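You operate a simulated robot arm through the tools that you are given. There is no shell and no other tool. Be economical: measure what you need, move in short steps, check, and stop when the job is done.

You run a simulated robot arm. Do the job below in one go: nothing can be reset, and whatever is moved stays where it is left.

## Task
Wipe the oil off the cover under the work lamp.
Fine: swing the lamp to the tool stand and light it before wiping; put the cloth pad back and switch the lamp off. What is to be rubbed or washed off counts as gone when no trace of it is left.
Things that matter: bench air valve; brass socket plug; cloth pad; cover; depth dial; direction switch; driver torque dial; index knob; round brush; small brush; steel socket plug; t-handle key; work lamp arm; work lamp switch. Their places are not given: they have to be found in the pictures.

Only the result counts: the job must be done as asked and must still hold three seconds after the hand-in. Knocking over, shifting, dropping, spilling or breaking anything else fails it. Lids that push on must go on centred and level and be pressed home; caps that screw on are set level and turned clockwise until they are tight. Flat cloth is picked up by pressing the open fingertips on it (5 to 10 N) and closing them slowly along it; thin cloth reads only 2 to 8 mm in the jaws.

## Robot
A 6-joint arm with a two-finger parallel gripper, fixed in place. Base frame: the origin is at the foot of the arm, x ahead of it, y to its left, z up; the work surface is at about z = 860. Lengths are in mm, angles in rad, forces in N, time in s.
With the tool pointing down near the work surface it reaches from about 360 to 760 mm from the base axis. Its first joint turns from -1.152 to 1.152 rad. Payload 2.45 kg.
The tool frame sits at the grasp point between the pads (the TCP): z along the fingers, y along the line on which they close. The tips reach 24 mm beyond it. The gripper opens to 68 mm. The fingers are 17 mm wide and 10 mm thick; the gripper's body (40 by 70 mm) begins 41 mm behind the TCP.
Orientation is that of the tool frame in the base frame, as a unit quaternion [x, y, z, w]. With the fingers straight down and closing along the base's y, the tool's x points along the base's -x, its y along +y and its z along -z.

## Interface
- The arm moves only by the tool play_rows. Its arguments are lists of equal length, an entry for each row: "gripper": the opening, from 0 (shut) to 1 (fully open); "dp": the shift along the tool's x, y, z in mm, a list of three; "dr": the turn, a rotation vector about the tool's x, y, z in rad, a list of three. In form: {"gripper": [gripper, ...], "dp": [[x, y, z], ...], "dr": [[ax, ay, az], ...]}. A call has 1 to 12 rows; each row is the pose to reach, as a shift and turn from the pose commanded when the call began, along the tool's axes at that moment. A row lasts 0.2 s, in which the tool goes at most 50 mm and 0.15 rad; a call with a longer step from one row to the next is refused whole, and so is a gripper value outside its range. A pose out of reach is approached as far as the arm can. The call stops where the force on the tool passes 40 N (or 10 N more than at its start, if that is more) or the arm is blocked; 0.2 s more then pass. Each finger travels about 108 mm/s and halts on what it meets, pressing with about 32 N; the grip force reading is that of the motor and also rises with nothing between the fingers. The clock runs only during rows and for 0.2 s after the last one: add rows that repeat a pose to give the fingers time. The reply holds the time, the measured pose of the TCP, the force on the tool along the base axes, the opening and the grip force, in the units named above and with some noise, with the torque about the TCP (base axes, N m) and any sound that the robot's microphone picked up.
- Cameras (640 x 400 px; columns grow to the right, rows downward): "scene" is fixed at [169.8, 415.5, 1475.2]; the picture's right is [-0.73, -0.68, 0.00], its down [-0.31, 0.34, -0.89] and it looks along [0.61, -0.65, -0.46] (base axes); focal length 214 px, centre (320, 200). "wrist" rides on the gripper at [84, 11, -75] in the tool frame; the picture's right is [-0.13, 0.99, 0.00], its down [-0.60, -0.08, -0.79] and it looks along [-0.79, -0.10, 0.61] (tool axes); focal length 251 px, centre (320, 200).
- snapshot(camera): a new picture of that camera. The clock stands still meanwhile.
- probe_pixels(camera, pixels): for up to 12 pixels [column, row] of the newest picture of that camera ("zoom" is the newest enlarged one), the place [x, y, z] in the base frame of the surface seen there, good to about 2 mm. The clock stands still meanwhile.
- inspect(camera, box): a new picture of the part [left, top, right, bottom] of that camera's present view, enlarged. The clock stands still meanwhile.
- job_done(): hands the job in; it is judged then, once.

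Work in short steps. Measure before you move; look again where a grasp or a placing could have gone wrong, and mend it. You have 80 turns and 38 pictures in all, those below and enlarged ones among them. Open the gripper and draw the arm clear of the work before you hand the job in, unless the task says otherwise; then end with one line.

The tools are called after "Request:" as a command line: name --argument value ..., lists and objects as JSON in quotes. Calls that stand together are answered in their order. play_rows: Moves the arm, as the interface text tells. Its arguments: {"type":"object","properties":{"gripper":{"type":"array","items":{"type":"number"}},"dp":{"type":"array","items":{"type":"array","items":{"type":"number"}}},"dr":{"type":"array","items":{"type":"array","items":{"type":"number"}}}},"required":["gripper","dp","dr"]} The other tools are called the same way: snapshot (camera) takes a picture; probe_pixels (camera, pixels) gives the place of the surface under pixels of a picture; inspect (camera, box) takes an enlarged picture of a part of a camera's view; job_done () hands the job in.

At the start:

```text
clock: 0.0
tcp_pos: [435.6, -0.5, 1432.6]
ee_rot: [-0.001, 1.0, -0.002, 0.001]
ft_force: [0.2, 0.6, -0.1]
wrist_torque: [-0.02, 0.02, 0.01]
finger_gap: 67.7
grasp_force: 0.0
```

scene: 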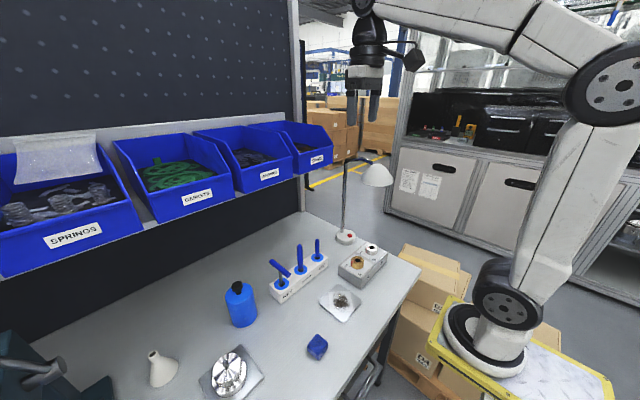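
wrist: 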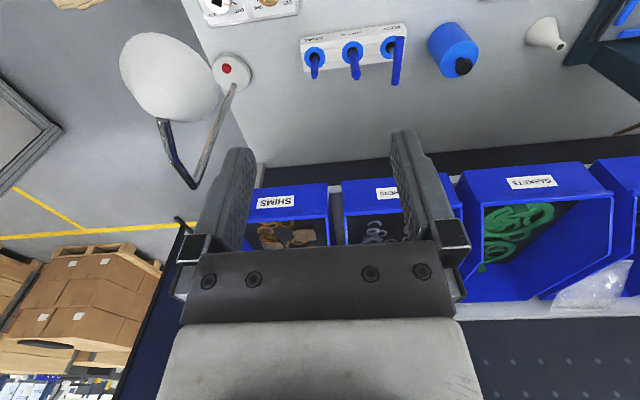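

I'll enlarge the bench area in the scene to identify the objects.

Request:
inspect --camera "scene" --box '[260, 150, 420, 250]'

Request:
inspect --camera "scene" --box '[200, 240, 420, 400]'

```text
4.00 times, centred on (340, 200) of scene
```

zoom: 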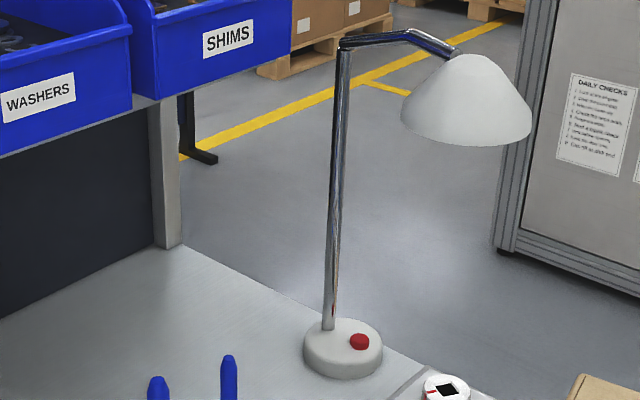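

```text
2.50 times, centred on (310, 320) of scene
```

zoom: 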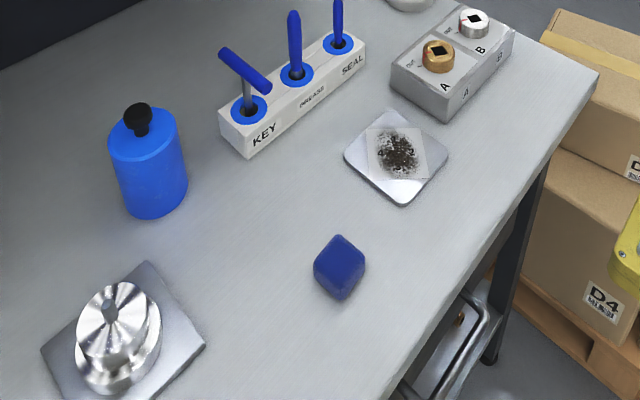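

The oily cover is at scene (342,302), the blue pad at (317,346), the lamp base at (346,237) with a red button, and the tool stand (KEY/GREASE/SEAL) at (298,273). I'll probe them.

Request:
probe_pixels --camera "zoom" --pixels '[[340, 265], [315, 265], [365, 265], [340, 238], [337, 297], [346, 157], [404, 204], [447, 155], [390, 112], [398, 155], [370, 130], [425, 180]]'

Request:
probe_pixels --camera "scene" --pixels '[[350, 235], [345, 238], [342, 230], [345, 180], [346, 161], [361, 157], [378, 165], [378, 185], [365, 182], [390, 182], [372, 164], [340, 243]]'

Request:
probe_pixels --camera "wrist" --pixels '[[227, 69], [235, 85], [196, 184], [160, 122], [168, 75], [122, 60], [200, 115], [150, 40], [215, 95], [315, 55], [353, 55], [390, 48]]'

```text
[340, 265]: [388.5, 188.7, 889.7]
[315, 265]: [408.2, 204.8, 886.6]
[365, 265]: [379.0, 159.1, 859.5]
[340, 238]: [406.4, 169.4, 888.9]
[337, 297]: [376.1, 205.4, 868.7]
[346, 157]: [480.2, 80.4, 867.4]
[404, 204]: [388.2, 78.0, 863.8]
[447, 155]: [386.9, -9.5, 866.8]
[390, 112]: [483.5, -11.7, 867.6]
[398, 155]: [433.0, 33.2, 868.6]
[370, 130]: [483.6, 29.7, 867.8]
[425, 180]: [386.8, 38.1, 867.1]
```

```text
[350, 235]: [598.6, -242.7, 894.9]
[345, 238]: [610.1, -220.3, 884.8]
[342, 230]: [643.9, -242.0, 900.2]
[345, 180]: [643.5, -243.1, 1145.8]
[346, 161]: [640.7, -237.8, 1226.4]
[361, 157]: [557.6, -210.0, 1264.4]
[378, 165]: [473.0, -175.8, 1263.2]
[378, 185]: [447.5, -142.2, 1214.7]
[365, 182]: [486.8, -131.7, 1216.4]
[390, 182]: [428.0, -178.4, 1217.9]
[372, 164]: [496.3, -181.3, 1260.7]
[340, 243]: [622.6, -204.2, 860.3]
```

```text
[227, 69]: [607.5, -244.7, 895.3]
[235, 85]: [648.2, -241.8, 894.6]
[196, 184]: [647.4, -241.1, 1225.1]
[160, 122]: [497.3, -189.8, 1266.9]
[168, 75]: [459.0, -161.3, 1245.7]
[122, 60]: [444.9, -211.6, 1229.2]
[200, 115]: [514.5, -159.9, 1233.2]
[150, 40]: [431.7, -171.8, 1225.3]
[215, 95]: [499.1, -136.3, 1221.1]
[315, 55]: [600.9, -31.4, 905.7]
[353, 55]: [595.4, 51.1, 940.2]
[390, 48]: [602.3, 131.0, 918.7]
```

Lamp pole stands at about (645,-242), its arm is at z≈1264 pointing at 160°, and the stand lies at bearing ≈99° from the pole. I'll bring the open fingers above the lamp arm, straddling it.

Request:
play_rows --gripper '[0.6, 0.6, 0.6, 0.6, 0.6, 0.6, 0.6]' --dp '[[-15, -34, 13], [-35, -68, 30], [-53, -102, 45], [-71, -136, 60], [-88, -170, 75], [-106, -203, 90], [-106, -203, 90]]' --dr '[[0, 0, 0.06], [0, 0, 0.12], [0, 0, 0.18], [0, 0, 0.24], [0, 0, 0.3], [0, 0, 0.35], [0, 0, 0.35]]'

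Request:
snapshot --camera "scene"

Request:
snapshot --camera "wrist"

```text
clock: 1.6
tcp_pos: [541.1, -204.5, 1342.7]
ee_rot: [0.174, 0.985, 0.0, 0.001]
ft_force: [-0.9, -0.1, -0.8]
wrist_torque: [-0.02, 0.02, 0.0]
finger_gap: 40.9
grasp_force: 0.1
```

```text
33 pictures are left
```

scene: 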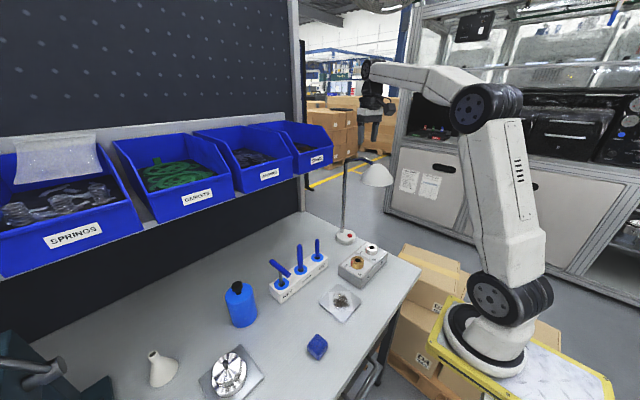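

```text
32 pictures are left
```

wrist: 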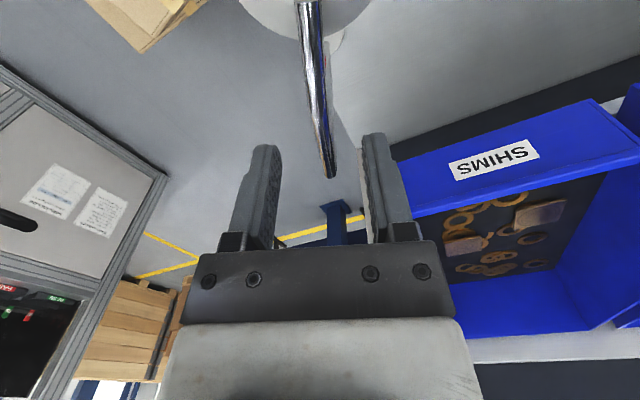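

The arm lies between the fingers at wrist (320,100). I'll measure the arm and the bin edge nearby before lowering.

Request:
probe_pixels --camera "wrist" --pixels '[[308, 20], [316, 80], [325, 140], [331, 175], [395, 160], [620, 105], [560, 330], [400, 210]]'

```text
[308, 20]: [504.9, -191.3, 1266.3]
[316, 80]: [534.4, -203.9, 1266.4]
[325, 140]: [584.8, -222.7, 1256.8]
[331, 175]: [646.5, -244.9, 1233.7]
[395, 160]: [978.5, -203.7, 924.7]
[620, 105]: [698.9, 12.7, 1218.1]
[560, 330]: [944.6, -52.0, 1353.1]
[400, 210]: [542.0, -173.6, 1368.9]
```

The arm is centred between the fingers at z≈1266. I'll lower 80 mm to straddle it and narrow the gap slightly.

Request:
play_rows --gripper '[0.6, 0.6, 0.6, 0.4, 0.4]' --dp '[[0, 0, 30], [0, 0, 60], [0, 0, 80], [0, 0, 80], [0, 0, 80]]' --dr '[[0, 0, 0], [0, 0, 0], [0, 0, 0], [0, 0, 0], [0, 0, 0]]'

```text
clock: 2.8
tcp_pos: [541.9, -203.5, 1263.1]
ee_rot: [0.173, 0.985, 0.0, 0.001]
ft_force: [0.3, 0.3, -0.4]
wrist_torque: [0.05, 0.0, -0.03]
finger_gap: 27.1
grasp_force: 0.0
```

Now I sweep along the arc around the pole (radius 110), commanding 1.1 rad.

Request:
play_rows --gripper '[0.4, 0.4, 0.4, 0.4, 0.4, 0.4, 0.4, 0.4, 0.4, 0.4, 0.4]' --dp '[[-0.5, 11, 0], [-2.2, 21.9, 0], [-4.9, 32.5, 0], [-8.7, 42.8, 0], [-13.5, 52.7, 0], [-19.2, 62.1, 0], [-25.9, 70.9, 0], [-33.4, 78.9, 0], [-41.6, 86.2, 0], [-50.6, 92.6, 0], [-60.1, 98, 0]]' --dr '[[0, 0, 0.1], [0, 0, 0.2], [0, 0, 0.3], [0, 0, 0.4], [0, 0, 0.5], [0, 0, 0.6], [0, 0, 0.7], [0, 0, 0.8], [0, 0, 0.9], [0, 0, 1.0], [0, 0, 1.1]]'

Request:
snapshot --camera "scene"

Request:
snapshot --camera "wrist"

```text
clock: 5.2
tcp_pos: [630.3, -136.5, 1263.3]
ee_rot: [0.664, 0.747, -0.003, -0.001]
ft_force: [-24.6, -11.8, 0.3]
wrist_torque: [0.3, 0.17, 0.41]
finger_gap: 47.3
grasp_force: 12.9
```

```text
31 pictures are left
```

scene: 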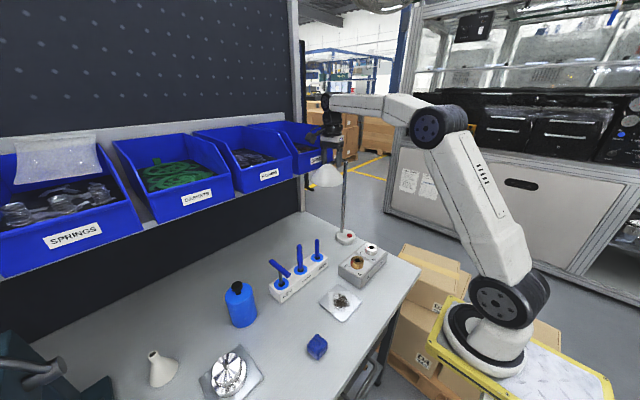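

```text
30 pictures are left
```

wrist: 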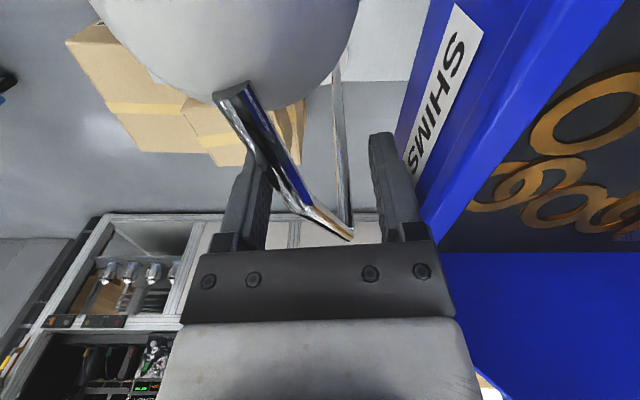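

The trailing finger was forced open (gap 47 mm, 27 N), so the arm lags. I'll measure its actual bearing.

Request:
probe_pixels --camera "wrist" --pixels '[[235, 92], [262, 140], [300, 195], [345, 232], [180, 50], [230, 20], [300, 80], [345, 200], [480, 70], [420, 170]]'

Request:
probe_pixels --camera "scene" --pixels '[[325, 176], [310, 184], [340, 182], [325, 166], [333, 165], [344, 200], [325, 185]]'

```text
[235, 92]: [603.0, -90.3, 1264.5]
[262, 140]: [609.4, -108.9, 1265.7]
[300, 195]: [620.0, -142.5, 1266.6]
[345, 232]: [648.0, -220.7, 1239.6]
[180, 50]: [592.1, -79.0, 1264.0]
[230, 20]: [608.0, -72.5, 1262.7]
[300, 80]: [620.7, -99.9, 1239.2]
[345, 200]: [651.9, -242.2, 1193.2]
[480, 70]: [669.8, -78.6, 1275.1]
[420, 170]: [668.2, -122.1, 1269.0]
```

```text
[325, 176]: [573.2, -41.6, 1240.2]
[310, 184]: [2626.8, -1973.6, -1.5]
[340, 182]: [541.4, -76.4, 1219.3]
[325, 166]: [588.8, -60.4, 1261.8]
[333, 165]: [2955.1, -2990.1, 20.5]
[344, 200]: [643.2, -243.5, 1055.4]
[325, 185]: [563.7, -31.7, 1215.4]
```

The arm is at ≈106° bearing, and the stand is at ≈99°. The TCP itself is on the 98.5° line, so closing the fingers gently will bring the arm onto it.

Request:
play_rows --gripper '[0.35, 0.3, 0.25, 0.2, 0.15, 0.1, 0.1, 0.1]' --dp '[[0, 0, 0], [0, 0, 0], [0, 0, 0], [0, 0, 0], [0, 0, 0], [0, 0, 0], [0, 0, 0], [0, 0, 0]]' --dr '[[0, 0, 0], [0, 0, 0], [0, 0, 0], [0, 0, 0], [0, 0, 0], [0, 0, 0], [0, 0, 0], [0, 0, 0]]'

```text
clock: 6.2
tcp_pos: [626.5, -133.8, 1262.5]
ee_rot: [0.664, 0.747, -0.007, -0.007]
ft_force: [-34.3, -0.5, 1.5]
wrist_torque: [0.28, 0.2, 0.21]
finger_gap: 40.8
grasp_force: 16.5
stopped in row 4: the force on the tool passed its limit at 41 N (the readings are from after the stop); the commanded pose is now the measured one
```

It moved a bit then the force limit stopped it. I'll look at whether the head is touching the bin.

Request:
snapshot --camera "wrist"

Request:
inspect --camera "scene" --box '[270, 80, 390, 200]'

```text
29 pictures are left
```

wrist: 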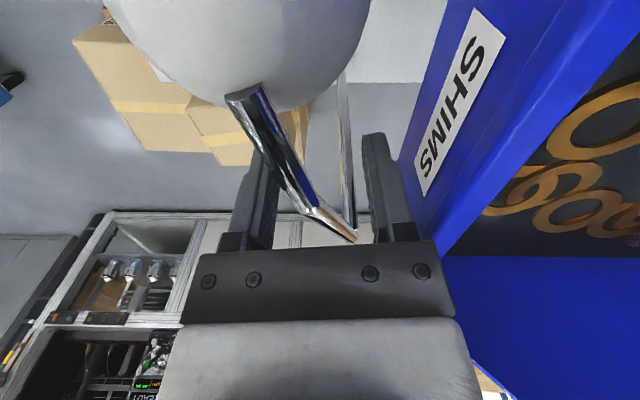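

```text
3.33 times, centred on (330, 140) of scene
```

zoom: 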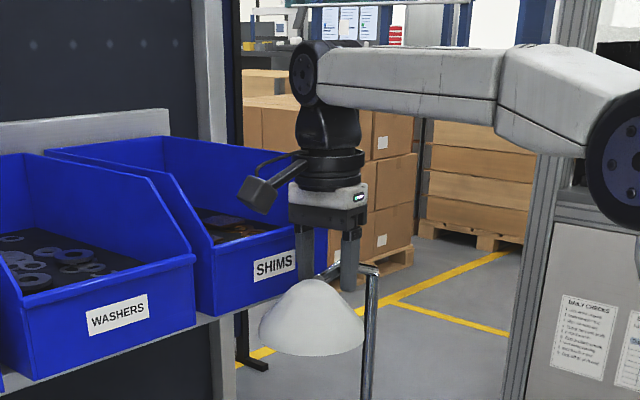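

Request:
probe_pixels --camera "wrist" --pixels '[[245, 92], [275, 140], [305, 190], [368, 30], [350, 65], [405, 155], [460, 90], [470, 15], [415, 190], [440, 245]]'

Request:
probe_pixels --camera "zoom" --pixels '[[262, 330], [362, 345], [310, 352], [312, 282], [300, 285], [200, 315], [270, 300], [340, 267], [375, 270]]'

```text
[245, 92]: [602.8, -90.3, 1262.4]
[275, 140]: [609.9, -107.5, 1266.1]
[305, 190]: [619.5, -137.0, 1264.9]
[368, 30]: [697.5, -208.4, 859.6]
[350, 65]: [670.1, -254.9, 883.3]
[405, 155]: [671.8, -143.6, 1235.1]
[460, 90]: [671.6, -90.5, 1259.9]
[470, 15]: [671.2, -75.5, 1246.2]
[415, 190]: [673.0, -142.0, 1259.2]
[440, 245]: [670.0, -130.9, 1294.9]
```

```text
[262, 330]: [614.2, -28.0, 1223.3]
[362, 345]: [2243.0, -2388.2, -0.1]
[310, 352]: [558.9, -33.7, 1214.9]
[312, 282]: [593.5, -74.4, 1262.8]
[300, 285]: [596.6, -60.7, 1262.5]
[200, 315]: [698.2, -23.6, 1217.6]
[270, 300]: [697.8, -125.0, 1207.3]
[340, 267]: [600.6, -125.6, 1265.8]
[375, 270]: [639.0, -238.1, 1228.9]
```

The arm stays at ≈106° regardless of 30–40 N, which looks like an end stop. I'll verify by measuring the friction: nudge the arm back slightly, then forward again.

Request:
play_rows --gripper '[0.5, 0.4, 0.4, 0.4, 0.4, 0.4]' --dp '[[0, -5, 0], [0, -12, 0], [0, -20, 0], [0, -26, 0], [0, -32, 0], [0, -36, 0]]' --dr '[[0, 0, 0], [0, 0, 0], [0, 0, 0], [0, 0, 0], [0, 0, 0], [0, 0, 0]]'

Request:
snapshot --camera "wrist"

Request:
probe_pixels --camera "wrist" --pixels '[[275, 100], [290, 130], [310, 160], [330, 190], [320, 170], [340, 210]]'

```text
clock: 7.6
tcp_pos: [594.1, -135.8, 1262.0]
ee_rot: [0.663, 0.749, -0.003, -0.003]
ft_force: [0.5, 1.2, 0.9]
wrist_torque: [-0.03, 0.0, 0.02]
finger_gap: 27.9
grasp_force: 0.6
```

```text
27 pictures are left
```

wrist: 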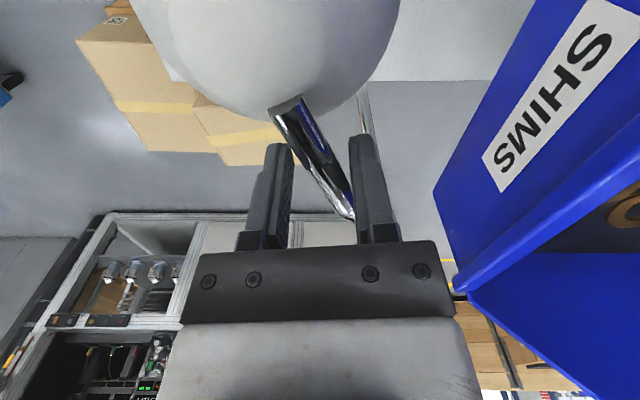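

```text
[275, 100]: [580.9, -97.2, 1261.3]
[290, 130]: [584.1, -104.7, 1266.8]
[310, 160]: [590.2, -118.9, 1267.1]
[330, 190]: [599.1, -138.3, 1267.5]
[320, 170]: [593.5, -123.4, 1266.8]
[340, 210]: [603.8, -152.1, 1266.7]
```

The arm moved back with ~1 N resistance, so 106° was the hard end stop on the tool-stand side. I push it gently back to that stop.

Request:
play_rows --gripper '[0.4, 0.4, 0.4, 0.4, 0.4]' --dp '[[0, 8, 0], [0, 16, 0], [0, 24, 0], [0, 30, 0], [0, 33, 0]]' --dr '[[0, 0, 0], [0, 0, 0], [0, 0, 0], [0, 0, 0], [0, 0, 0]]'

Request:
snapshot --camera "wrist"

Request:
probe_pixels --camera "wrist" --pixels '[[245, 100], [260, 130], [285, 160], [305, 190], [315, 205], [340, 220]]'

```text
clock: 8.8
tcp_pos: [626.4, -134.5, 1262.8]
ee_rot: [0.664, 0.748, -0.005, -0.004]
ft_force: [-16.6, -3.4, -0.8]
wrist_torque: [0.17, 0.04, 0.15]
finger_gap: 40.2
grasp_force: 8.0
```

```text
26 pictures are left
```

wrist: 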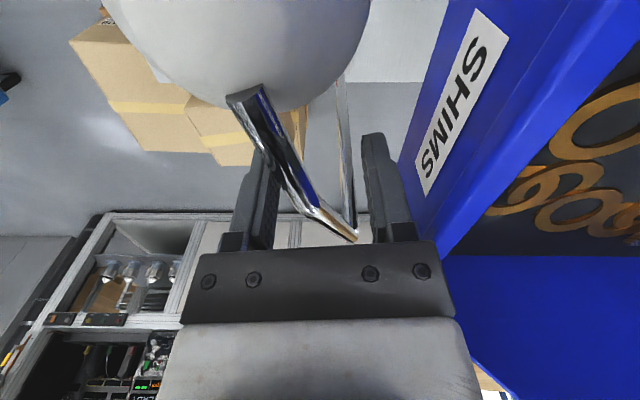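

```text
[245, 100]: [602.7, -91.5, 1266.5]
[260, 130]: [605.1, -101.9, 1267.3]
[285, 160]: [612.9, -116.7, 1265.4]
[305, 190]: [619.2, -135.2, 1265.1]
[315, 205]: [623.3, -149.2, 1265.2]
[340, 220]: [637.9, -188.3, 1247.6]
```

The lamp is against its tool-stand side stop. I'll release it, rise straight up, then retreat toward a point in front of the lamp switch while turning back.

Request:
play_rows --gripper '[0.7, 0.7, 0.7, 0.5, 0.3, 0, 0, 0, 0, 0, 0]' --dp '[[0, -7, 0], [0, -7, -45], [0, -7, -90], [-12, -23, -90], [-24, -38, -90], [-36, -53, -90], [-48, -68, -90], [-60, -83, -90], [-72, -98, -90], [-84, -108, -90], [-96, -112, -90]]' --dr '[[0, 0, 0], [0, 0, 0], [0, 0, 0], [0, 0, -0.14], [0, 0, -0.28], [0, 0, -0.42], [0, 0, -0.56], [0, 0, -0.7], [0, 0, -0.84], [0, 0, -0.98], [0, 0, -1.12]]'

```text
clock: 11.2
tcp_pos: [527.8, -242.9, 1354.0]
ee_rot: [0.163, 0.987, -0.002, -0.004]
ft_force: [0.2, 0.3, 0.1]
wrist_torque: [0.0, 0.01, -0.02]
finger_gap: 0.0
grasp_force: 23.3
```

Yaw now points the tool's x back toward the base, which suits a tilted approach away from the pole. I descend in front of the switch while tilting 0.4 rad back.

Request:
play_rows --gripper '[0, 0, 0, 0, 0, 0, 0, 0, 0]' --dp '[[0, 0, 48], [0, 0, 96], [0, 0, 144], [0, 0, 192], [0, 0, 240], [0, 0, 288], [0, 0, 336], [0, 0, 380], [0, 0, 380]]' --dr '[[0, -0.05, 0], [0, -0.1, 0], [0, -0.15, 0], [0, -0.2, 0], [0, -0.25, 0], [0, -0.3, 0], [0, -0.35, 0], [0, -0.4, 0], [0, -0.4, 0]]'

Request:
snapshot --camera "wrist"

```text
clock: 13.2
tcp_pos: [523.1, -242.8, 973.9]
ee_rot: [0.16, 0.968, -0.034, 0.193]
ft_force: [1.1, 0.3, -0.9]
wrist_torque: [0.0, -0.02, -0.04]
finger_gap: 0.0
grasp_force: 23.2
```

```text
25 pictures are left
```

wrist: 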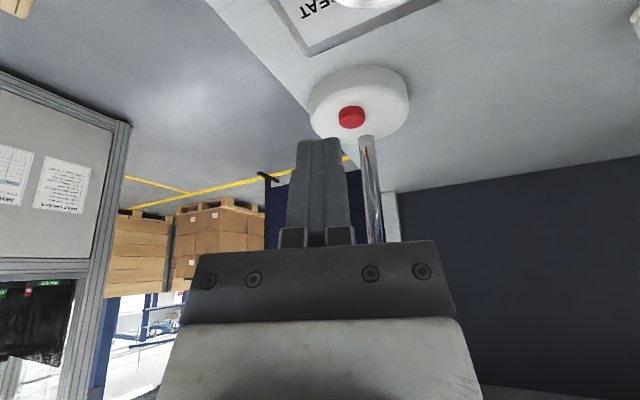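

Request:
probe_pixels --camera "wrist" --pixels '[[351, 114], [340, 114], [362, 114], [351, 108], [351, 122], [330, 95], [367, 138], [385, 115]]'

```text
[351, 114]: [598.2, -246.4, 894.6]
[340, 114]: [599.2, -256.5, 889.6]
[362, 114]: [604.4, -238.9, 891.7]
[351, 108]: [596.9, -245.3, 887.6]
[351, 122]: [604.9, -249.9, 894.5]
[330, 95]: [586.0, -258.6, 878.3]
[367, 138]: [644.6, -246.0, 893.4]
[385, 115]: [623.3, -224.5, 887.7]
```

Button centre ≈(602,-247), top 895. I move the fingertip above it, then press down in small steps.

Request:
play_rows --gripper '[0, 0, 0, 0, 0, 0, 0, 0]' --dp '[[-18, 7.4, 22.6], [-36, 14.7, 45], [-53.8, 22.1, 67.8], [-50.7, 22.1, 75.2], [-49.2, 22.1, 78.9], [-48, 22.1, 81.7], [-47.3, 22.1, 83.5], [-46.9, 22.1, 84.5]]' --dr '[[0, 0, 0], [0, 0, 0], [0, 0, 0], [0, 0, 0], [0, 0, 0], [0, 0, 0], [0, 0, 0], [0, 0, 0]]'

```text
clock: 15.0
tcp_pos: [603.2, -247.0, 914.6]
ee_rot: [0.161, 0.968, -0.034, 0.191]
ft_force: [-4.2, 3.3, 10.1]
wrist_torque: [0.06, 0.06, 0.01]
finger_gap: 0.0
grasp_force: 23.7
heard: click
```

A click was heard. I'll back off upward and check that the lamp is lit.

Request:
play_rows --gripper '[0, 0, 0, 0, 0, 0]' --dp '[[-8, 0, -18], [6, -5, -55], [18, -10, -95], [30, -15, -135], [42, -15, -175], [42, -15, -175]]' --dr '[[0, 0, 0], [0, 0, 0], [0, 0, 0], [0, 0, 0], [0, 0, 0], [0, 0, 0]]'

Request:
snapshot --camera "scene"

```text
clock: 16.4
tcp_pos: [498.2, -225.0, 1059.0]
ee_rot: [0.161, 0.968, -0.034, 0.191]
ft_force: [-0.2, -0.3, 0.3]
wrist_torque: [0.0, -0.03, 0.0]
finger_gap: 0.3
grasp_force: 23.3
```

```text
24 pictures are left
```

scene: 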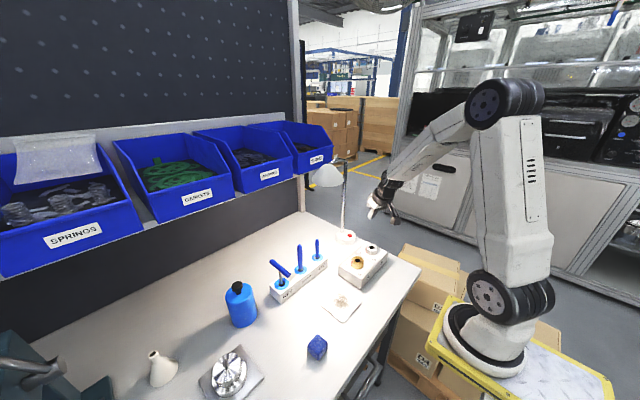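

The scene is brighter and the lamp is lit. I'll inspect the cover and pad under this light.

Request:
inspect --camera "scene" --box '[290, 265, 390, 365]'

```text
4.00 times, centred on (340, 315) of scene
```

zoom: 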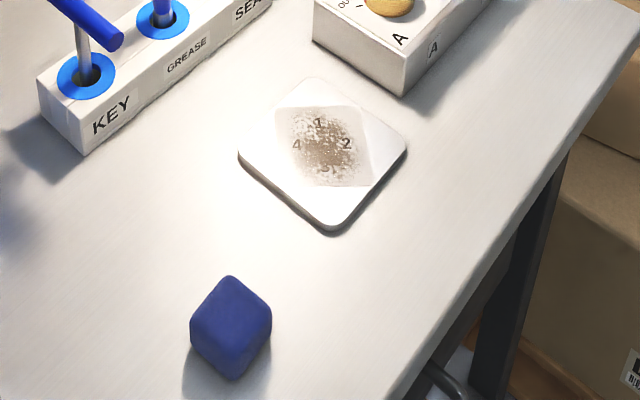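

The oil patch covers the middle of the cover over printed digits 1–4. Next I move above the pad with the tool upright and look down at it.

Request:
play_rows --gripper '[0, 0, 0.2, 0.5, 0.8, 1, 1, 1, 1, 1]' --dp '[[23, 39.6, -9.8], [46, 79, -19.5], [69, 118.7, -29.3], [92, 158, -39], [115, 198, -48.8], [138, 237, -58.6], [161, 277, -68.4], [184, 316, -78], [207.4, 356, -87.9], [207.4, 356, -87.9]]' --dr '[[0, 0.04, 0], [0, 0.09, 0], [0, 0.13, 0], [0, 0.18, 0], [0, 0.22, 0], [0, 0.27, 0], [0, 0.31, 0], [0, 0.36, 0], [0, 0.4, 0], [0, 0.4, 0]]'

Request:
snapshot --camera "wrist"

```text
clock: 18.6
tcp_pos: [400.9, 185.5, 1058.9]
ee_rot: [0.166, 0.986, -0.002, -0.005]
ft_force: [0.7, -0.3, -1.3]
wrist_torque: [0.02, -0.01, 0.02]
finger_gap: 68.1
grasp_force: 0.0
```

```text
22 pictures are left
```

wrist: 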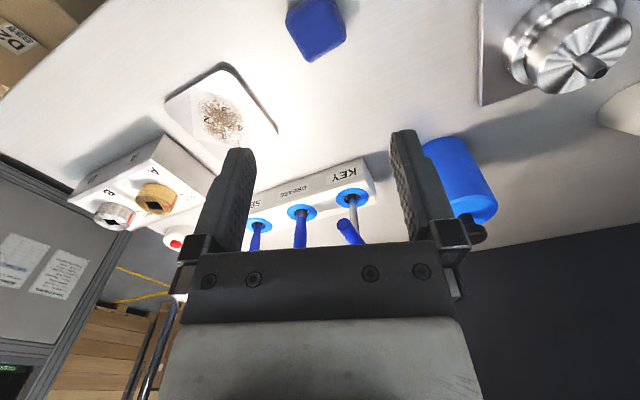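

The pad is at wrist (316,28). I'll enlarge it and probe its corners.

Request:
inspect --camera "wrist" --box '[266, 0, 366, 70]'

```text
5.71 times, centred on (316, 35) of wrist
```

zoom: 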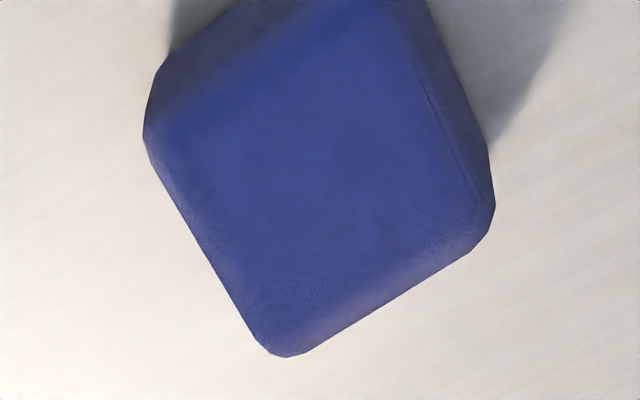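

Request:
probe_pixels --camera "zoom" --pixels '[[280, 345], [485, 225], [150, 130], [200, 235], [380, 295], [300, 180], [340, 20], [420, 30], [180, 60], [470, 160], [260, 80], [420, 220]]'

```text
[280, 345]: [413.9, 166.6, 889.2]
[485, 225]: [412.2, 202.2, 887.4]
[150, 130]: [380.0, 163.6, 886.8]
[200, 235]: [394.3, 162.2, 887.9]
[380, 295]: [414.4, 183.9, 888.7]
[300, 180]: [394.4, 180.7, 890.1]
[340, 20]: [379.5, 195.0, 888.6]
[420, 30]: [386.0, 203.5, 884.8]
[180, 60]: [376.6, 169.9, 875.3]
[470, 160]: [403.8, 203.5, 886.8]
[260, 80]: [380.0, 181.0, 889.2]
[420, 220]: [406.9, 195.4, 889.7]
```

The pad is about 40×40×30 mm, axis-aligned, centred near (395.5,183.5), top z 890. I descend over it with yaw 0, tips at z≈873, and close slowly.

Request:
play_rows --gripper '[1, 1, 1, 1, 1, 1, 0.9, 0.8, 0.7, 0.6, 0.5, 0.5]' --dp '[[1, -1, 40], [2, -2, 80], [4.4, -3.7, 115], [4.4, -3.7, 140], [4.4, -3.7, 155], [4.4, -3.7, 162], [4.4, -3.7, 162], [4.4, -3.7, 162], [4.4, -3.7, 162], [4.4, -3.7, 162], [4.4, -3.7, 162], [4.4, -3.7, 162]]' --dr '[[0, 0, -0.12], [0, 0, -0.24], [0, 0, -0.333], [0, 0, -0.333], [0, 0, -0.333], [0, 0, -0.333], [0, 0, -0.333], [0, 0, -0.333], [0, 0, -0.333], [0, 0, -0.333], [0, 0, -0.333], [0, 0, -0.333]]'

Request:
snapshot --camera "wrist"

```text
clock: 21.2
tcp_pos: [394.4, 181.0, 897.5]
ee_rot: [-0.001, 1.0, -0.001, -0.004]
ft_force: [-0.1, -0.2, 0.2]
wrist_torque: [0.0, 0.01, -0.01]
finger_gap: 43.6
grasp_force: 31.8
```

```text
20 pictures are left
```

wrist: 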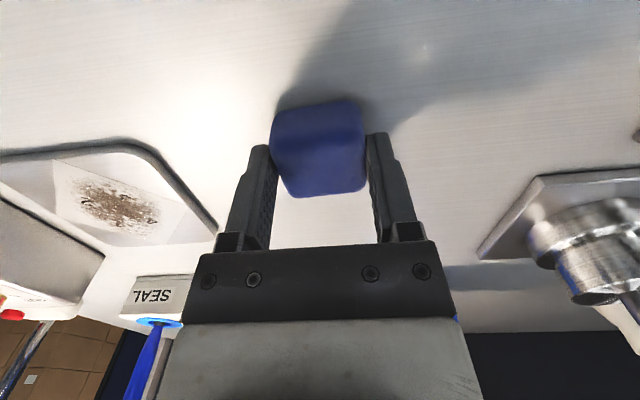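

Pad is gripped (43.6 mm, 32 N). Before lifting, I measure the oil patch and the cover edges in this picture.

Request:
probe_pixels --camera "wrist" --pixels '[[72, 205], [85, 178], [120, 180], [160, 208], [140, 235], [100, 228], [118, 205], [55, 162], [183, 203], [150, 245], [125, 150], [205, 222]]'

```text
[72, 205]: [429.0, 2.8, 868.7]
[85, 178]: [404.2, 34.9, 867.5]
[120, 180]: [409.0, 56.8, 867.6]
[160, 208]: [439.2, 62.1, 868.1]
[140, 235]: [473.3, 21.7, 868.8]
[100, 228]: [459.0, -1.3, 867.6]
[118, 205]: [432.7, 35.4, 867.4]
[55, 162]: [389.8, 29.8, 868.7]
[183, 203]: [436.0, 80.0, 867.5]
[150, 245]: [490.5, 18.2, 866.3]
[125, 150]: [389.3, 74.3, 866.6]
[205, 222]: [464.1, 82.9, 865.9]
```

The cover spans x 387–483, y −12–82, and the oil x 404–473, y −1–65. I lift the pad 50 mm and carry it over the cover centre; I also check the nearby box's corner.

Request:
probe_pixels --camera "wrist" --pixels '[[100, 258], [75, 300], [5, 205], [60, 235], [130, 280], [170, 315]]'

Request:
play_rows --gripper '[0.5, 0.5, 0.5, 0.5, 0.5, 0.5, 0.5]' --dp '[[0, 0, -25], [0, 0, -50], [-10, -36, -50], [-20, -72, -50], [-30, -108, -50], [-40.6, -146, -45], [-40.6, -146, -30]]' --dr '[[0, 0, 0], [0, 0, 0], [0, 0, 0], [0, 0, 0], [0, 0, 0], [0, 0, 0], [0, 0, 0]]'

```text
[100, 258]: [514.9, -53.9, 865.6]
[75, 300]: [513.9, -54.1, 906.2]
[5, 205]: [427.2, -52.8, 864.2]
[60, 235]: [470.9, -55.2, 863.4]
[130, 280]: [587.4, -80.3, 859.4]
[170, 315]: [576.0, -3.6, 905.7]
```

```text
clock: 22.8
tcp_pos: [436.1, 34.4, 927.7]
ee_rot: [-0.002, 1.0, -0.001, -0.005]
ft_force: [-0.1, 0.3, -1.3]
wrist_torque: [-0.01, -0.03, 0.0]
finger_gap: 43.4
grasp_force: 31.6
```

The box edge is at y≈−54, leaving clearance. Now I lower the pad onto the cover slowly and read the force.

Request:
play_rows --gripper '[0.5, 0.5, 0.5, 0.5, 0.5]' --dp '[[0, 0, 12], [0, 0, 18], [0, 0, 21], [0, 0, 23], [0, 0, 24]]' --dr '[[0, 0, 0], [0, 0, 0], [0, 0, 0], [0, 0, 0], [0, 0, 0]]'

```text
clock: 24.0
tcp_pos: [434.4, 35.5, 903.8]
ee_rot: [-0.001, 1.0, 0.0, -0.004]
ft_force: [-6.6, -2.8, 37.2]
wrist_torque: [0.0, 0.32, 0.14]
finger_gap: 42.9
grasp_force: 32.1
```

Contact at about z 905.5 and it is stiff (37 N). I ease off 1.2 mm to measure the force.

Request:
play_rows --gripper '[0.5, 0.5]' --dp '[[0, 0, -1.2], [0, 0, -1.2]]' --dr '[[0, 0, 0], [0, 0, 0]]'

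```text
clock: 24.6
tcp_pos: [435.2, 35.6, 905.3]
ee_rot: [-0.001, 1.0, -0.001, -0.004]
ft_force: [-0.3, 0.6, 19.1]
wrist_torque: [0.01, 0.0, 0.06]
finger_gap: 42.9
grasp_force: 31.7
```

19 N now; I ease another 0.6 mm and make a first small pass, then check that the cover does not shift.

Request:
play_rows --gripper '[0.5, 0.5, 0.5, 0.5, 0.5, 0.5, 0.5, 0.5, 0.5, 0.5, 0.5, 0.5]' --dp '[[0, 0, -0.6], [0, 8, -0.6], [0, 16, -0.6], [0, 8, -0.6], [0, 0, -0.6], [0, -8, -0.6], [0, -16, -0.6], [0, -8, -0.6], [0, 0, -0.6], [10, 0, -0.6], [0, 0, -0.6], [0, 0, -0.6]]' --dr '[[0, 0, 0], [0, 0, 0], [0, 0, 0], [0, 0, 0], [0, 0, 0], [0, 0, 0], [0, 0, 0], [0, 0, 0], [0, 0, 0], [0, 0, 0], [0, 0, 0], [0, 0, 0]]'

Request:
inspect --camera "scene" --box '[290, 250, 390, 350]'

```text
clock: 27.2
tcp_pos: [435.5, 36.1, 906.2]
ee_rot: [-0.001, 1.0, -0.001, -0.005]
ft_force: [-0.9, -1.2, 0.5]
wrist_torque: [-0.04, 0.01, 0.01]
finger_gap: 42.7
grasp_force: 32.1
```

```text
4.00 times, centred on (340, 300) of scene
```

zoom: 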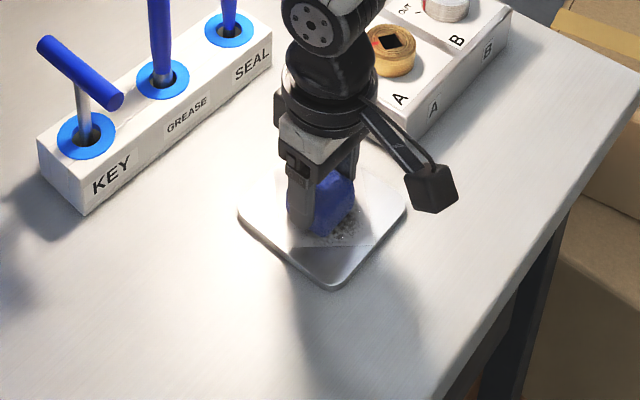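

Cover unmoved; force has dropped to ~0 as the pad slid up slightly in the grip. I press 1.2 mm more and do y strokes at three x offsets.

Request:
play_rows --gripper '[0.5, 0.5, 0.5, 0.5, 0.5, 0.5, 0.5, 0.5, 0.5, 0.5, 0.5, 0.5]' --dp '[[0, 0, 1.2], [10, 10, 1.2], [18, 20, 1.2], [18, 5, 1.2], [18, -10, 1.2], [18, -22, 1.2], [6, -22, 1.2], [6, -8, 1.2], [6, 6, 1.2], [6, 20, 1.2], [-6, 20, 1.2], [-6, 5, 1.2]]' --dr '[[0, 0, 0], [0, 0, 0], [0, 0, 0], [0, 0, 0], [0, 0, 0], [0, 0, 0], [0, 0, 0], [0, 0, 0], [0, 0, 0], [0, 0, 0], [0, 0, 0], [0, 0, 0]]'

```text
clock: 29.8
tcp_pos: [440.4, 39.2, 904.2]
ee_rot: [-0.001, 1.0, -0.001, -0.003]
ft_force: [2.5, 4.4, 7.3]
wrist_torque: [0.14, 0.05, -0.05]
finger_gap: 42.8
grasp_force: 32.0
```

Force is a good 7 N. Continuing the raster over the far-x side.

Request:
play_rows --gripper '[0.5, 0.5, 0.5, 0.5, 0.5, 0.5, 0.5, 0.5, 0.5, 0.5, 0.5, 0.5]' --dp '[[0, -14, 0.3], [0, -27, 0.3], [-12, -27, 0.3], [-12, -12, 0.3], [-12, 2, 0.3], [-12, 15, 0.3], [-20, 15, 0.3], [-20, 0, 0.3], [-20, -14, 0.3], [-20, -27, 0.3], [-5, -27, 0.3], [6, -27, 0.3]]' --dr '[[0, 0, 0], [0, 0, 0], [0, 0, 0], [0, 0, 0], [0, 0, 0], [0, 0, 0], [0, 0, 0], [0, 0, 0], [0, 0, 0], [0, 0, 0], [0, 0, 0], [0, 0, 0]]'

```text
clock: 32.4
tcp_pos: [434.5, 14.2, 904.1]
ee_rot: [-0.002, 1.0, 0.0, -0.003]
ft_force: [7.7, -2.1, 16.6]
wrist_torque: [-0.06, -0.21, 0.01]
finger_gap: 42.9
grasp_force: 31.8
```

Now strokes along x, stepping in y from −22 to +22.

Request:
play_rows --gripper '[0.5, 0.5, 0.5, 0.5, 0.5, 0.5, 0.5, 0.5, 0.5, 0.5, 0.5, 0.5]' --dp '[[18, 0, 0], [18, 11, 0], [0, 11, 0], [-20, 11, 0], [-20, 22, 0], [0, 22, 0], [20, 22, 0], [20, 33, 0], [0, 33, 0], [-20, 33, 0], [-20, 43, 0], [0, 43, 0]]' --dr '[[0, 0, 0], [0, 0, 0], [0, 0, 0], [0, 0, 0], [0, 0, 0], [0, 0, 0], [0, 0, 0], [0, 0, 0], [0, 0, 0], [0, 0, 0], [0, 0, 0], [0, 0, 0]]'

```text
clock: 35.0
tcp_pos: [435.4, 56.0, 904.2]
ee_rot: [-0.001, 1.0, -0.001, -0.004]
ft_force: [0.0, 0.3, 0.9]
wrist_torque: [0.0, 0.03, 0.02]
finger_gap: 42.6
grasp_force: 31.7
```

Force is near zero again. I lift and move aside to inspect the cover.

Request:
play_rows --gripper '[0.5, 0.5, 0.5, 0.5, 0.5]' --dp '[[0, 0, -30], [0, 30, -60], [0, 65, -60], [0, 105, -60], [0, 105, -60]]' --dr '[[0, 0, 0], [0, 0, 0], [0, 0, 0], [0, 0, 0], [0, 0, 0]]'

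Request:
snapshot --camera "wrist"

Request:
inspect --camera "scene" --box '[310, 275, 370, 335]'

```text
clock: 36.2
tcp_pos: [435.6, 162.9, 963.3]
ee_rot: [-0.002, 1.0, -0.001, -0.005]
ft_force: [0.1, -0.5, -0.2]
wrist_torque: [-0.01, 0.04, 0.02]
finger_gap: 42.9
grasp_force: 31.9
```

```text
18 pictures are left
```

wrist: 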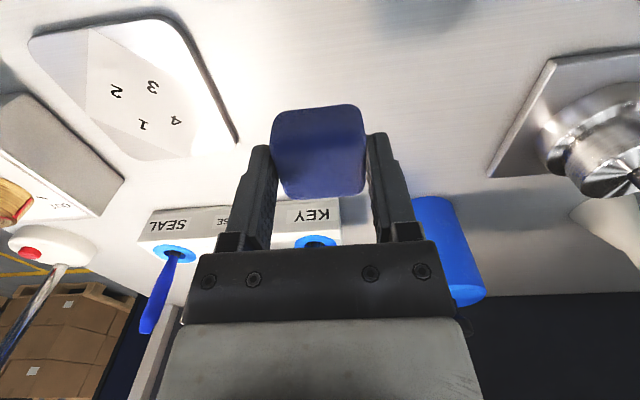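

```text
6.67 times, centred on (340, 305) of scene
```

zoom: 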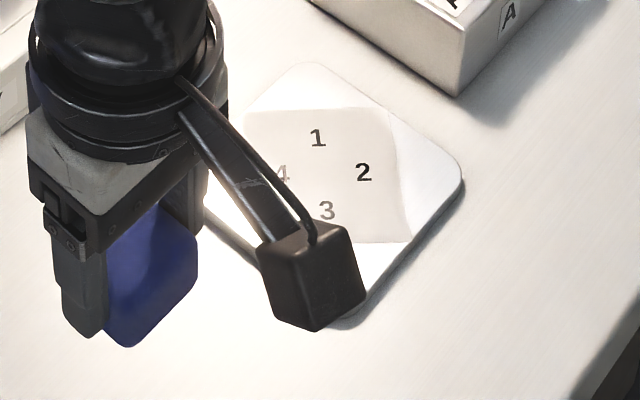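

The cover looks clean with digits 1–4 clear. I'll enlarge the wrist view to look for faint traces.

Request:
inspect --camera "wrist" --box '[60, 10, 240, 170]'

```text
2.50 times, centred on (150, 90) of wrist
```

zoom: 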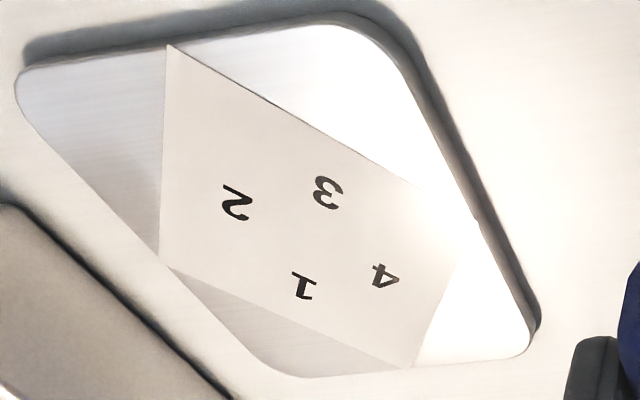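

It looks clean, but glare hides the area by the "4". To be safe I do one more pressed pass over the whole label.

Request:
play_rows --gripper '[0.5, 0.5, 0.5, 0.5, 0.5, 0.5, 0.5]' --dp '[[0, -40, 0], [0, -80, 0], [0, -110, 15], [0, -110, 45], [0, -110, 56], [0, -110, 59], [0, -110, 60]]' --dr '[[0, 0, 0], [0, 0, 0], [0, 0, 0], [0, 0, 0], [0, 0, 0], [0, 0, 0], [0, 0, 0]]'

```text
clock: 37.8
tcp_pos: [435.6, 51.7, 903.8]
ee_rot: [-0.001, 1.0, -0.002, -0.005]
ft_force: [-0.1, -0.8, 1.3]
wrist_torque: [0.0, 0.03, 0.0]
finger_gap: 42.8
grasp_force: 31.9
```

Light contact (1.3 N). Pressing 0.7 mm deeper and rastering.

Request:
play_rows --gripper '[0.5, 0.5, 0.5, 0.5, 0.5, 0.5, 0.5, 0.5, 0.5, 0.5, 0.5, 0.5]' --dp '[[0, 0, 0.8], [20, 5, 0.8], [0, 5, 0.8], [-20, 5, 0.8], [-20, -9, 0.9], [0, -9, 0.9], [20, -9, 0.9], [20, -23, 1.0], [0, -23, 1.0], [-20, -23, 1.0], [-20, -38, 1.1], [0, -38, 1.1]]' --dr '[[0, 0, 0], [0, 0, 0], [0, 0, 0], [0, 0, 0], [0, 0, 0], [0, 0, 0], [0, 0, 0], [0, 0, 0], [0, 0, 0], [0, 0, 0], [0, 0, 0], [0, 0, 0]]'

```text
clock: 39.7
tcp_pos: [418.0, 28.3, 904.6]
ee_rot: [-0.002, 1.0, -0.002, -0.011]
ft_force: [-4.0, 0.7, 15.3]
wrist_torque: [0.12, -0.23, 0.04]
finger_gap: 43.0
grasp_force: 31.8
stopped in row 9: the force on the tool passed its limit at 51 N (the readings are from after the stop); the commanded pose is now the measured one
```

The force limit tripped mid-stroke; I lift clear and look at the pad and the cover, moving back toward the pad's spot.

Request:
play_rows --gripper '[0.5, 0.5, 0.5, 0.5, 0.5, 0.5]' --dp '[[0, 0, -25], [6, 38, -40], [12, 76, -40], [18, 114, -40], [24, 153, -40], [24, 153, -40]]' --dr '[[0, 0, 0], [0, 0, 0], [0, 0, 0], [0, 0, 0], [0, 0, 0], [0, 0, 0]]'

Request:
snapshot --camera "wrist"

Request:
inspect --camera "scene" --box '[290, 270, 390, 370]'

```text
clock: 41.1
tcp_pos: [393.8, 181.6, 943.7]
ee_rot: [-0.002, 1.0, -0.001, -0.011]
ft_force: [0.2, 0.8, 0.3]
wrist_torque: [0.02, 0.0, 0.03]
finger_gap: 42.6
grasp_force: 31.9
```

```text
15 pictures are left
```

wrist: 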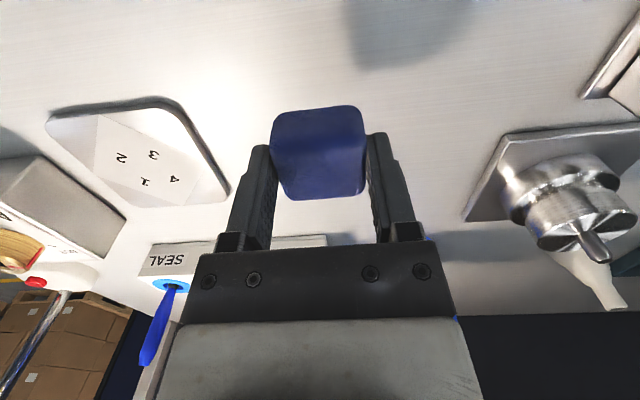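

```text
4.00 times, centred on (340, 320) of scene
```

zoom: 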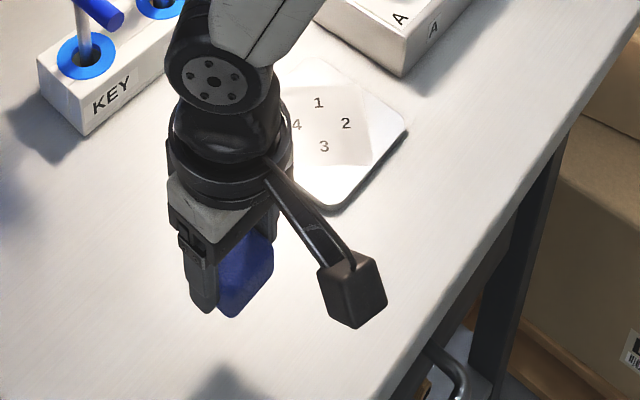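

Cover is clean from both views. I lower the pad back to its original place (~395,182.5) until light contact.

Request:
play_rows --gripper '[0.5, 0.5, 0.5, 0.5, 0.5, 0.5]' --dp '[[-1, 1, 20], [-1, 1, 38], [-1, 1, 43], [-1, 1, 45], [-1, 1, 46.5], [-1, 1, 47.5]]' --dr '[[0, 0, 0], [0, 0, 0], [0, 0, 0], [0, 0, 0], [0, 0, 0], [0, 0, 0]]'

```text
clock: 42.5
tcp_pos: [394.3, 181.8, 895.2]
ee_rot: [-0.002, 1.0, -0.001, -0.011]
ft_force: [-2.3, -1.3, 9.5]
wrist_torque: [0.06, -0.17, -0.02]
finger_gap: 42.7
grasp_force: 31.6
```

The pad is seated (9.5 N). I open slowly and rise.

Request:
play_rows --gripper '[0.65, 0.75, 0.9, 1, 1, 1, 1, 1]' --dp '[[0, 0, -0.5], [0, 0, -0.5], [0, 0, -0.5], [0, 0, -0.5], [0, 0, -20], [0, 0, -50], [0, 0, -95], [0, 0, -140]]' --dr '[[0, 0, 0], [0, 0, 0], [0, 0, 0], [0, 0, 0], [0, 0, 0], [0, 0, 0], [0, 0, 0], [0, 0, 0]]'

Request:
snapshot --camera "wrist"

```text
clock: 44.3
tcp_pos: [397.6, 183.1, 1035.5]
ee_rot: [-0.002, 1.0, -0.001, -0.013]
ft_force: [-0.4, -0.2, 0.0]
wrist_torque: [0.02, 0.0, 0.0]
finger_gap: 68.1
grasp_force: 0.1
```

```text
13 pictures are left
```

wrist: 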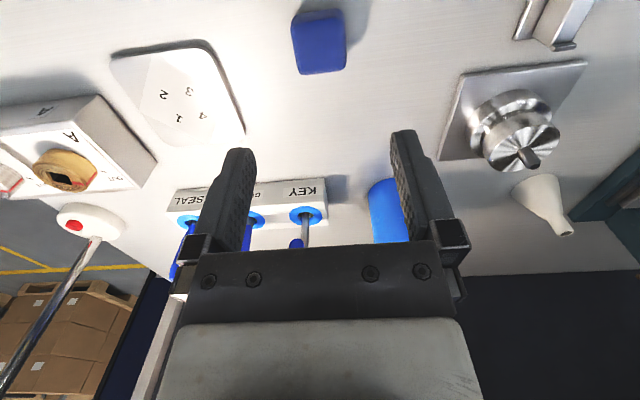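

The pad stands alone at wrist (319,42). I'll check pad position and cover corners versus the original.

Request:
probe_pixels --camera "wrist" --pixels '[[300, 72], [345, 68], [322, 72], [319, 42], [297, 30], [343, 30], [115, 58], [200, 42], [240, 125], [175, 108]]'

Request:
inspect --camera "wrist" --box '[100, 30, 260, 150]'

```text
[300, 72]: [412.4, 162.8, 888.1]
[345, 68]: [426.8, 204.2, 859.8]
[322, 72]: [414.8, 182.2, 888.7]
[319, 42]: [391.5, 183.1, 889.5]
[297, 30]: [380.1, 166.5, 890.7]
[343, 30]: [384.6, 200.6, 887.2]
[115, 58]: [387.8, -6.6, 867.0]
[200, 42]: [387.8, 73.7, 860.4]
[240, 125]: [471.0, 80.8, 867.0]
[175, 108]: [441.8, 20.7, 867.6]
```

```text
3.33 times, centred on (180, 90) of wrist
```

zoom: 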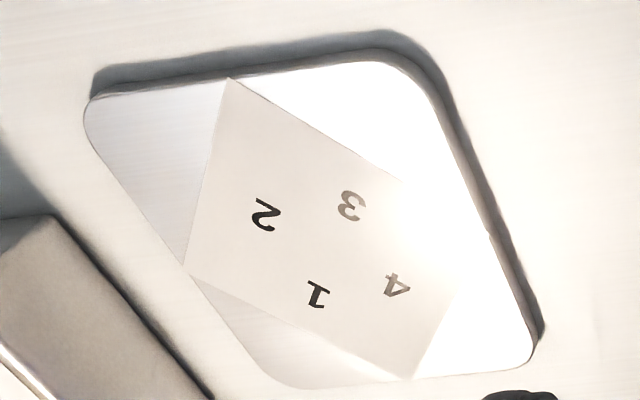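

Pad is back at (394,183) and the cover is in place and clean. I return to in front of the lamp switch, tilted as before, fingers shut.

Request:
play_rows --gripper '[0.8, 0.6, 0.4, 0.2, 0, 0, 0, 0, 0, 0, 0]' --dp '[[-10, -41, -2.6], [-20, -82, -5.2], [-30, -122, -7.8], [-40, -163, -10.4], [-50, -204, -13], [-60, -245, -15.6], [-70, -286, -18.2], [-80, -326, -21], [-90, -367, -23.5], [-99.8, -408, -26], [-99.8, -408, -26]]' --dr '[[0.007, -0.042, 0.033], [0.014, -0.084, 0.066], [0.021, -0.127, 0.098], [0.028, -0.169, 0.131], [0.035, -0.211, 0.164], [0.042, -0.253, 0.197], [0.05, -0.295, 0.23], [0.057, -0.338, 0.262], [0.064, -0.38, 0.295], [0.0708, -0.422, 0.328], [0.0708, -0.422, 0.328]]'

```text
clock: 46.7
tcp_pos: [498.8, -226.0, 1059.5]
ee_rot: [0.159, 0.966, -0.038, 0.198]
ft_force: [0.2, -0.6, -0.2]
wrist_torque: [-0.03, 0.01, 0.0]
finger_gap: 0.2
grasp_force: 23.1
```

Now the same press on the button at (603,−247), ending at z≈914.6 as before.

Request:
play_rows --gripper '[0, 0, 0, 0, 0, 0, 0, 0, 0]' --dp '[[-11.4, 3.8, 39.5], [-22.7, 7.5, 79], [-34, 11.3, 118.4], [-45.4, 15.1, 157.9], [-42.2, 15.2, 165.2], [-40.7, 15.2, 168.9], [-39.5, 15.3, 171.7], [-38.8, 15.3, 173.5], [-38.4, 15.3, 174.4]]' --dr '[[0, 0, 0], [0, 0, 0], [0, 0, 0], [0, 0, 0], [0, 0, 0], [0, 0, 0], [0, 0, 0], [0, 0, 0], [0, 0, 0]]'

```text
clock: 48.7
tcp_pos: [602.6, -245.2, 914.8]
ee_rot: [0.16, 0.966, -0.038, 0.199]
ft_force: [-1.4, 1.4, 4.2]
wrist_torque: [0.04, 0.02, -0.01]
finger_gap: 0.0
grasp_force: 23.3
heard: click
```

Click heard. I back off, open the gripper and look.

Request:
play_rows --gripper '[0, 0, 0, 0.3, 0.7, 1, 1, 1]' --dp '[[-8, 0, -18], [6, -5, -55], [18, -10, -95], [30, -15, -135], [42, -15, -175], [50, 0, -215], [50, 0, -215], [50, 0, -215]]' --dr '[[0, 0, 0], [0, 0, 0], [0, 0, 0], [0, 0, 0], [0, 0, 0], [0, 0, 0], [0, 0, 0], [0, 0, 0]]'

Request:
snapshot --camera "scene"

Request:
inspect --camera "scene" --box '[300, 270, 380, 370]'

```text
clock: 50.5
tcp_pos: [479.4, -200.4, 1092.9]
ee_rot: [0.16, 0.966, -0.037, 0.197]
ft_force: [-0.2, 0.2, 0.0]
wrist_torque: [0.01, 0.0, 0.01]
finger_gap: 67.8
grasp_force: 0.1
```

```text
11 pictures are left
```

scene: 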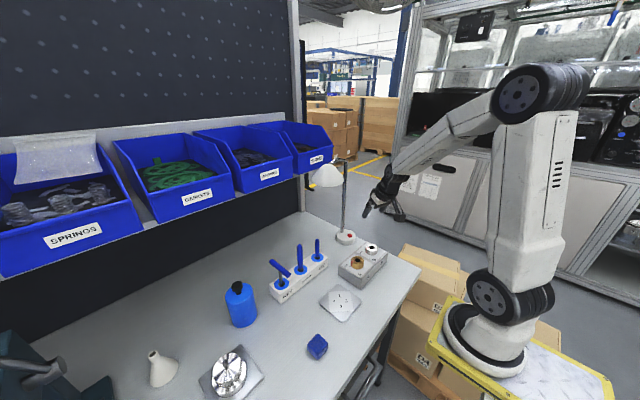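

```text
4.00 times, centred on (340, 320) of scene
```

zoom: 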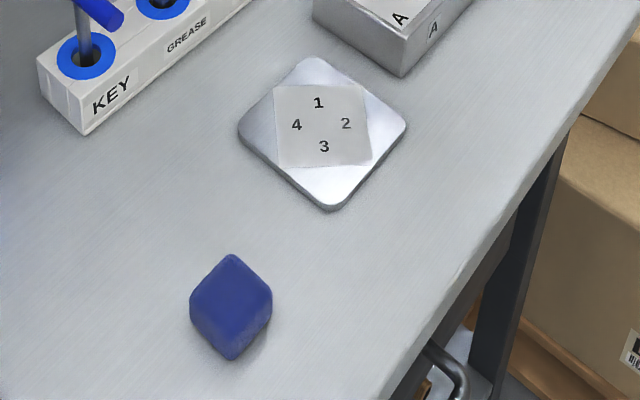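

The lamp is off and still swung to the stand. The cover shows no trace of oil, the pad is back in place, and the arm is clear, so I'm handing in.

Request:
job_done

```text
The job is handed in.
```

The oil is wiped off the cover with no trace left in the pictures. The lamp was lit before wiping and is now off, and the cloth pad is back in its place. The lamp was swung as far toward the tool stand as it goes; its end stop is about 7° short of pointing straight at the stand.
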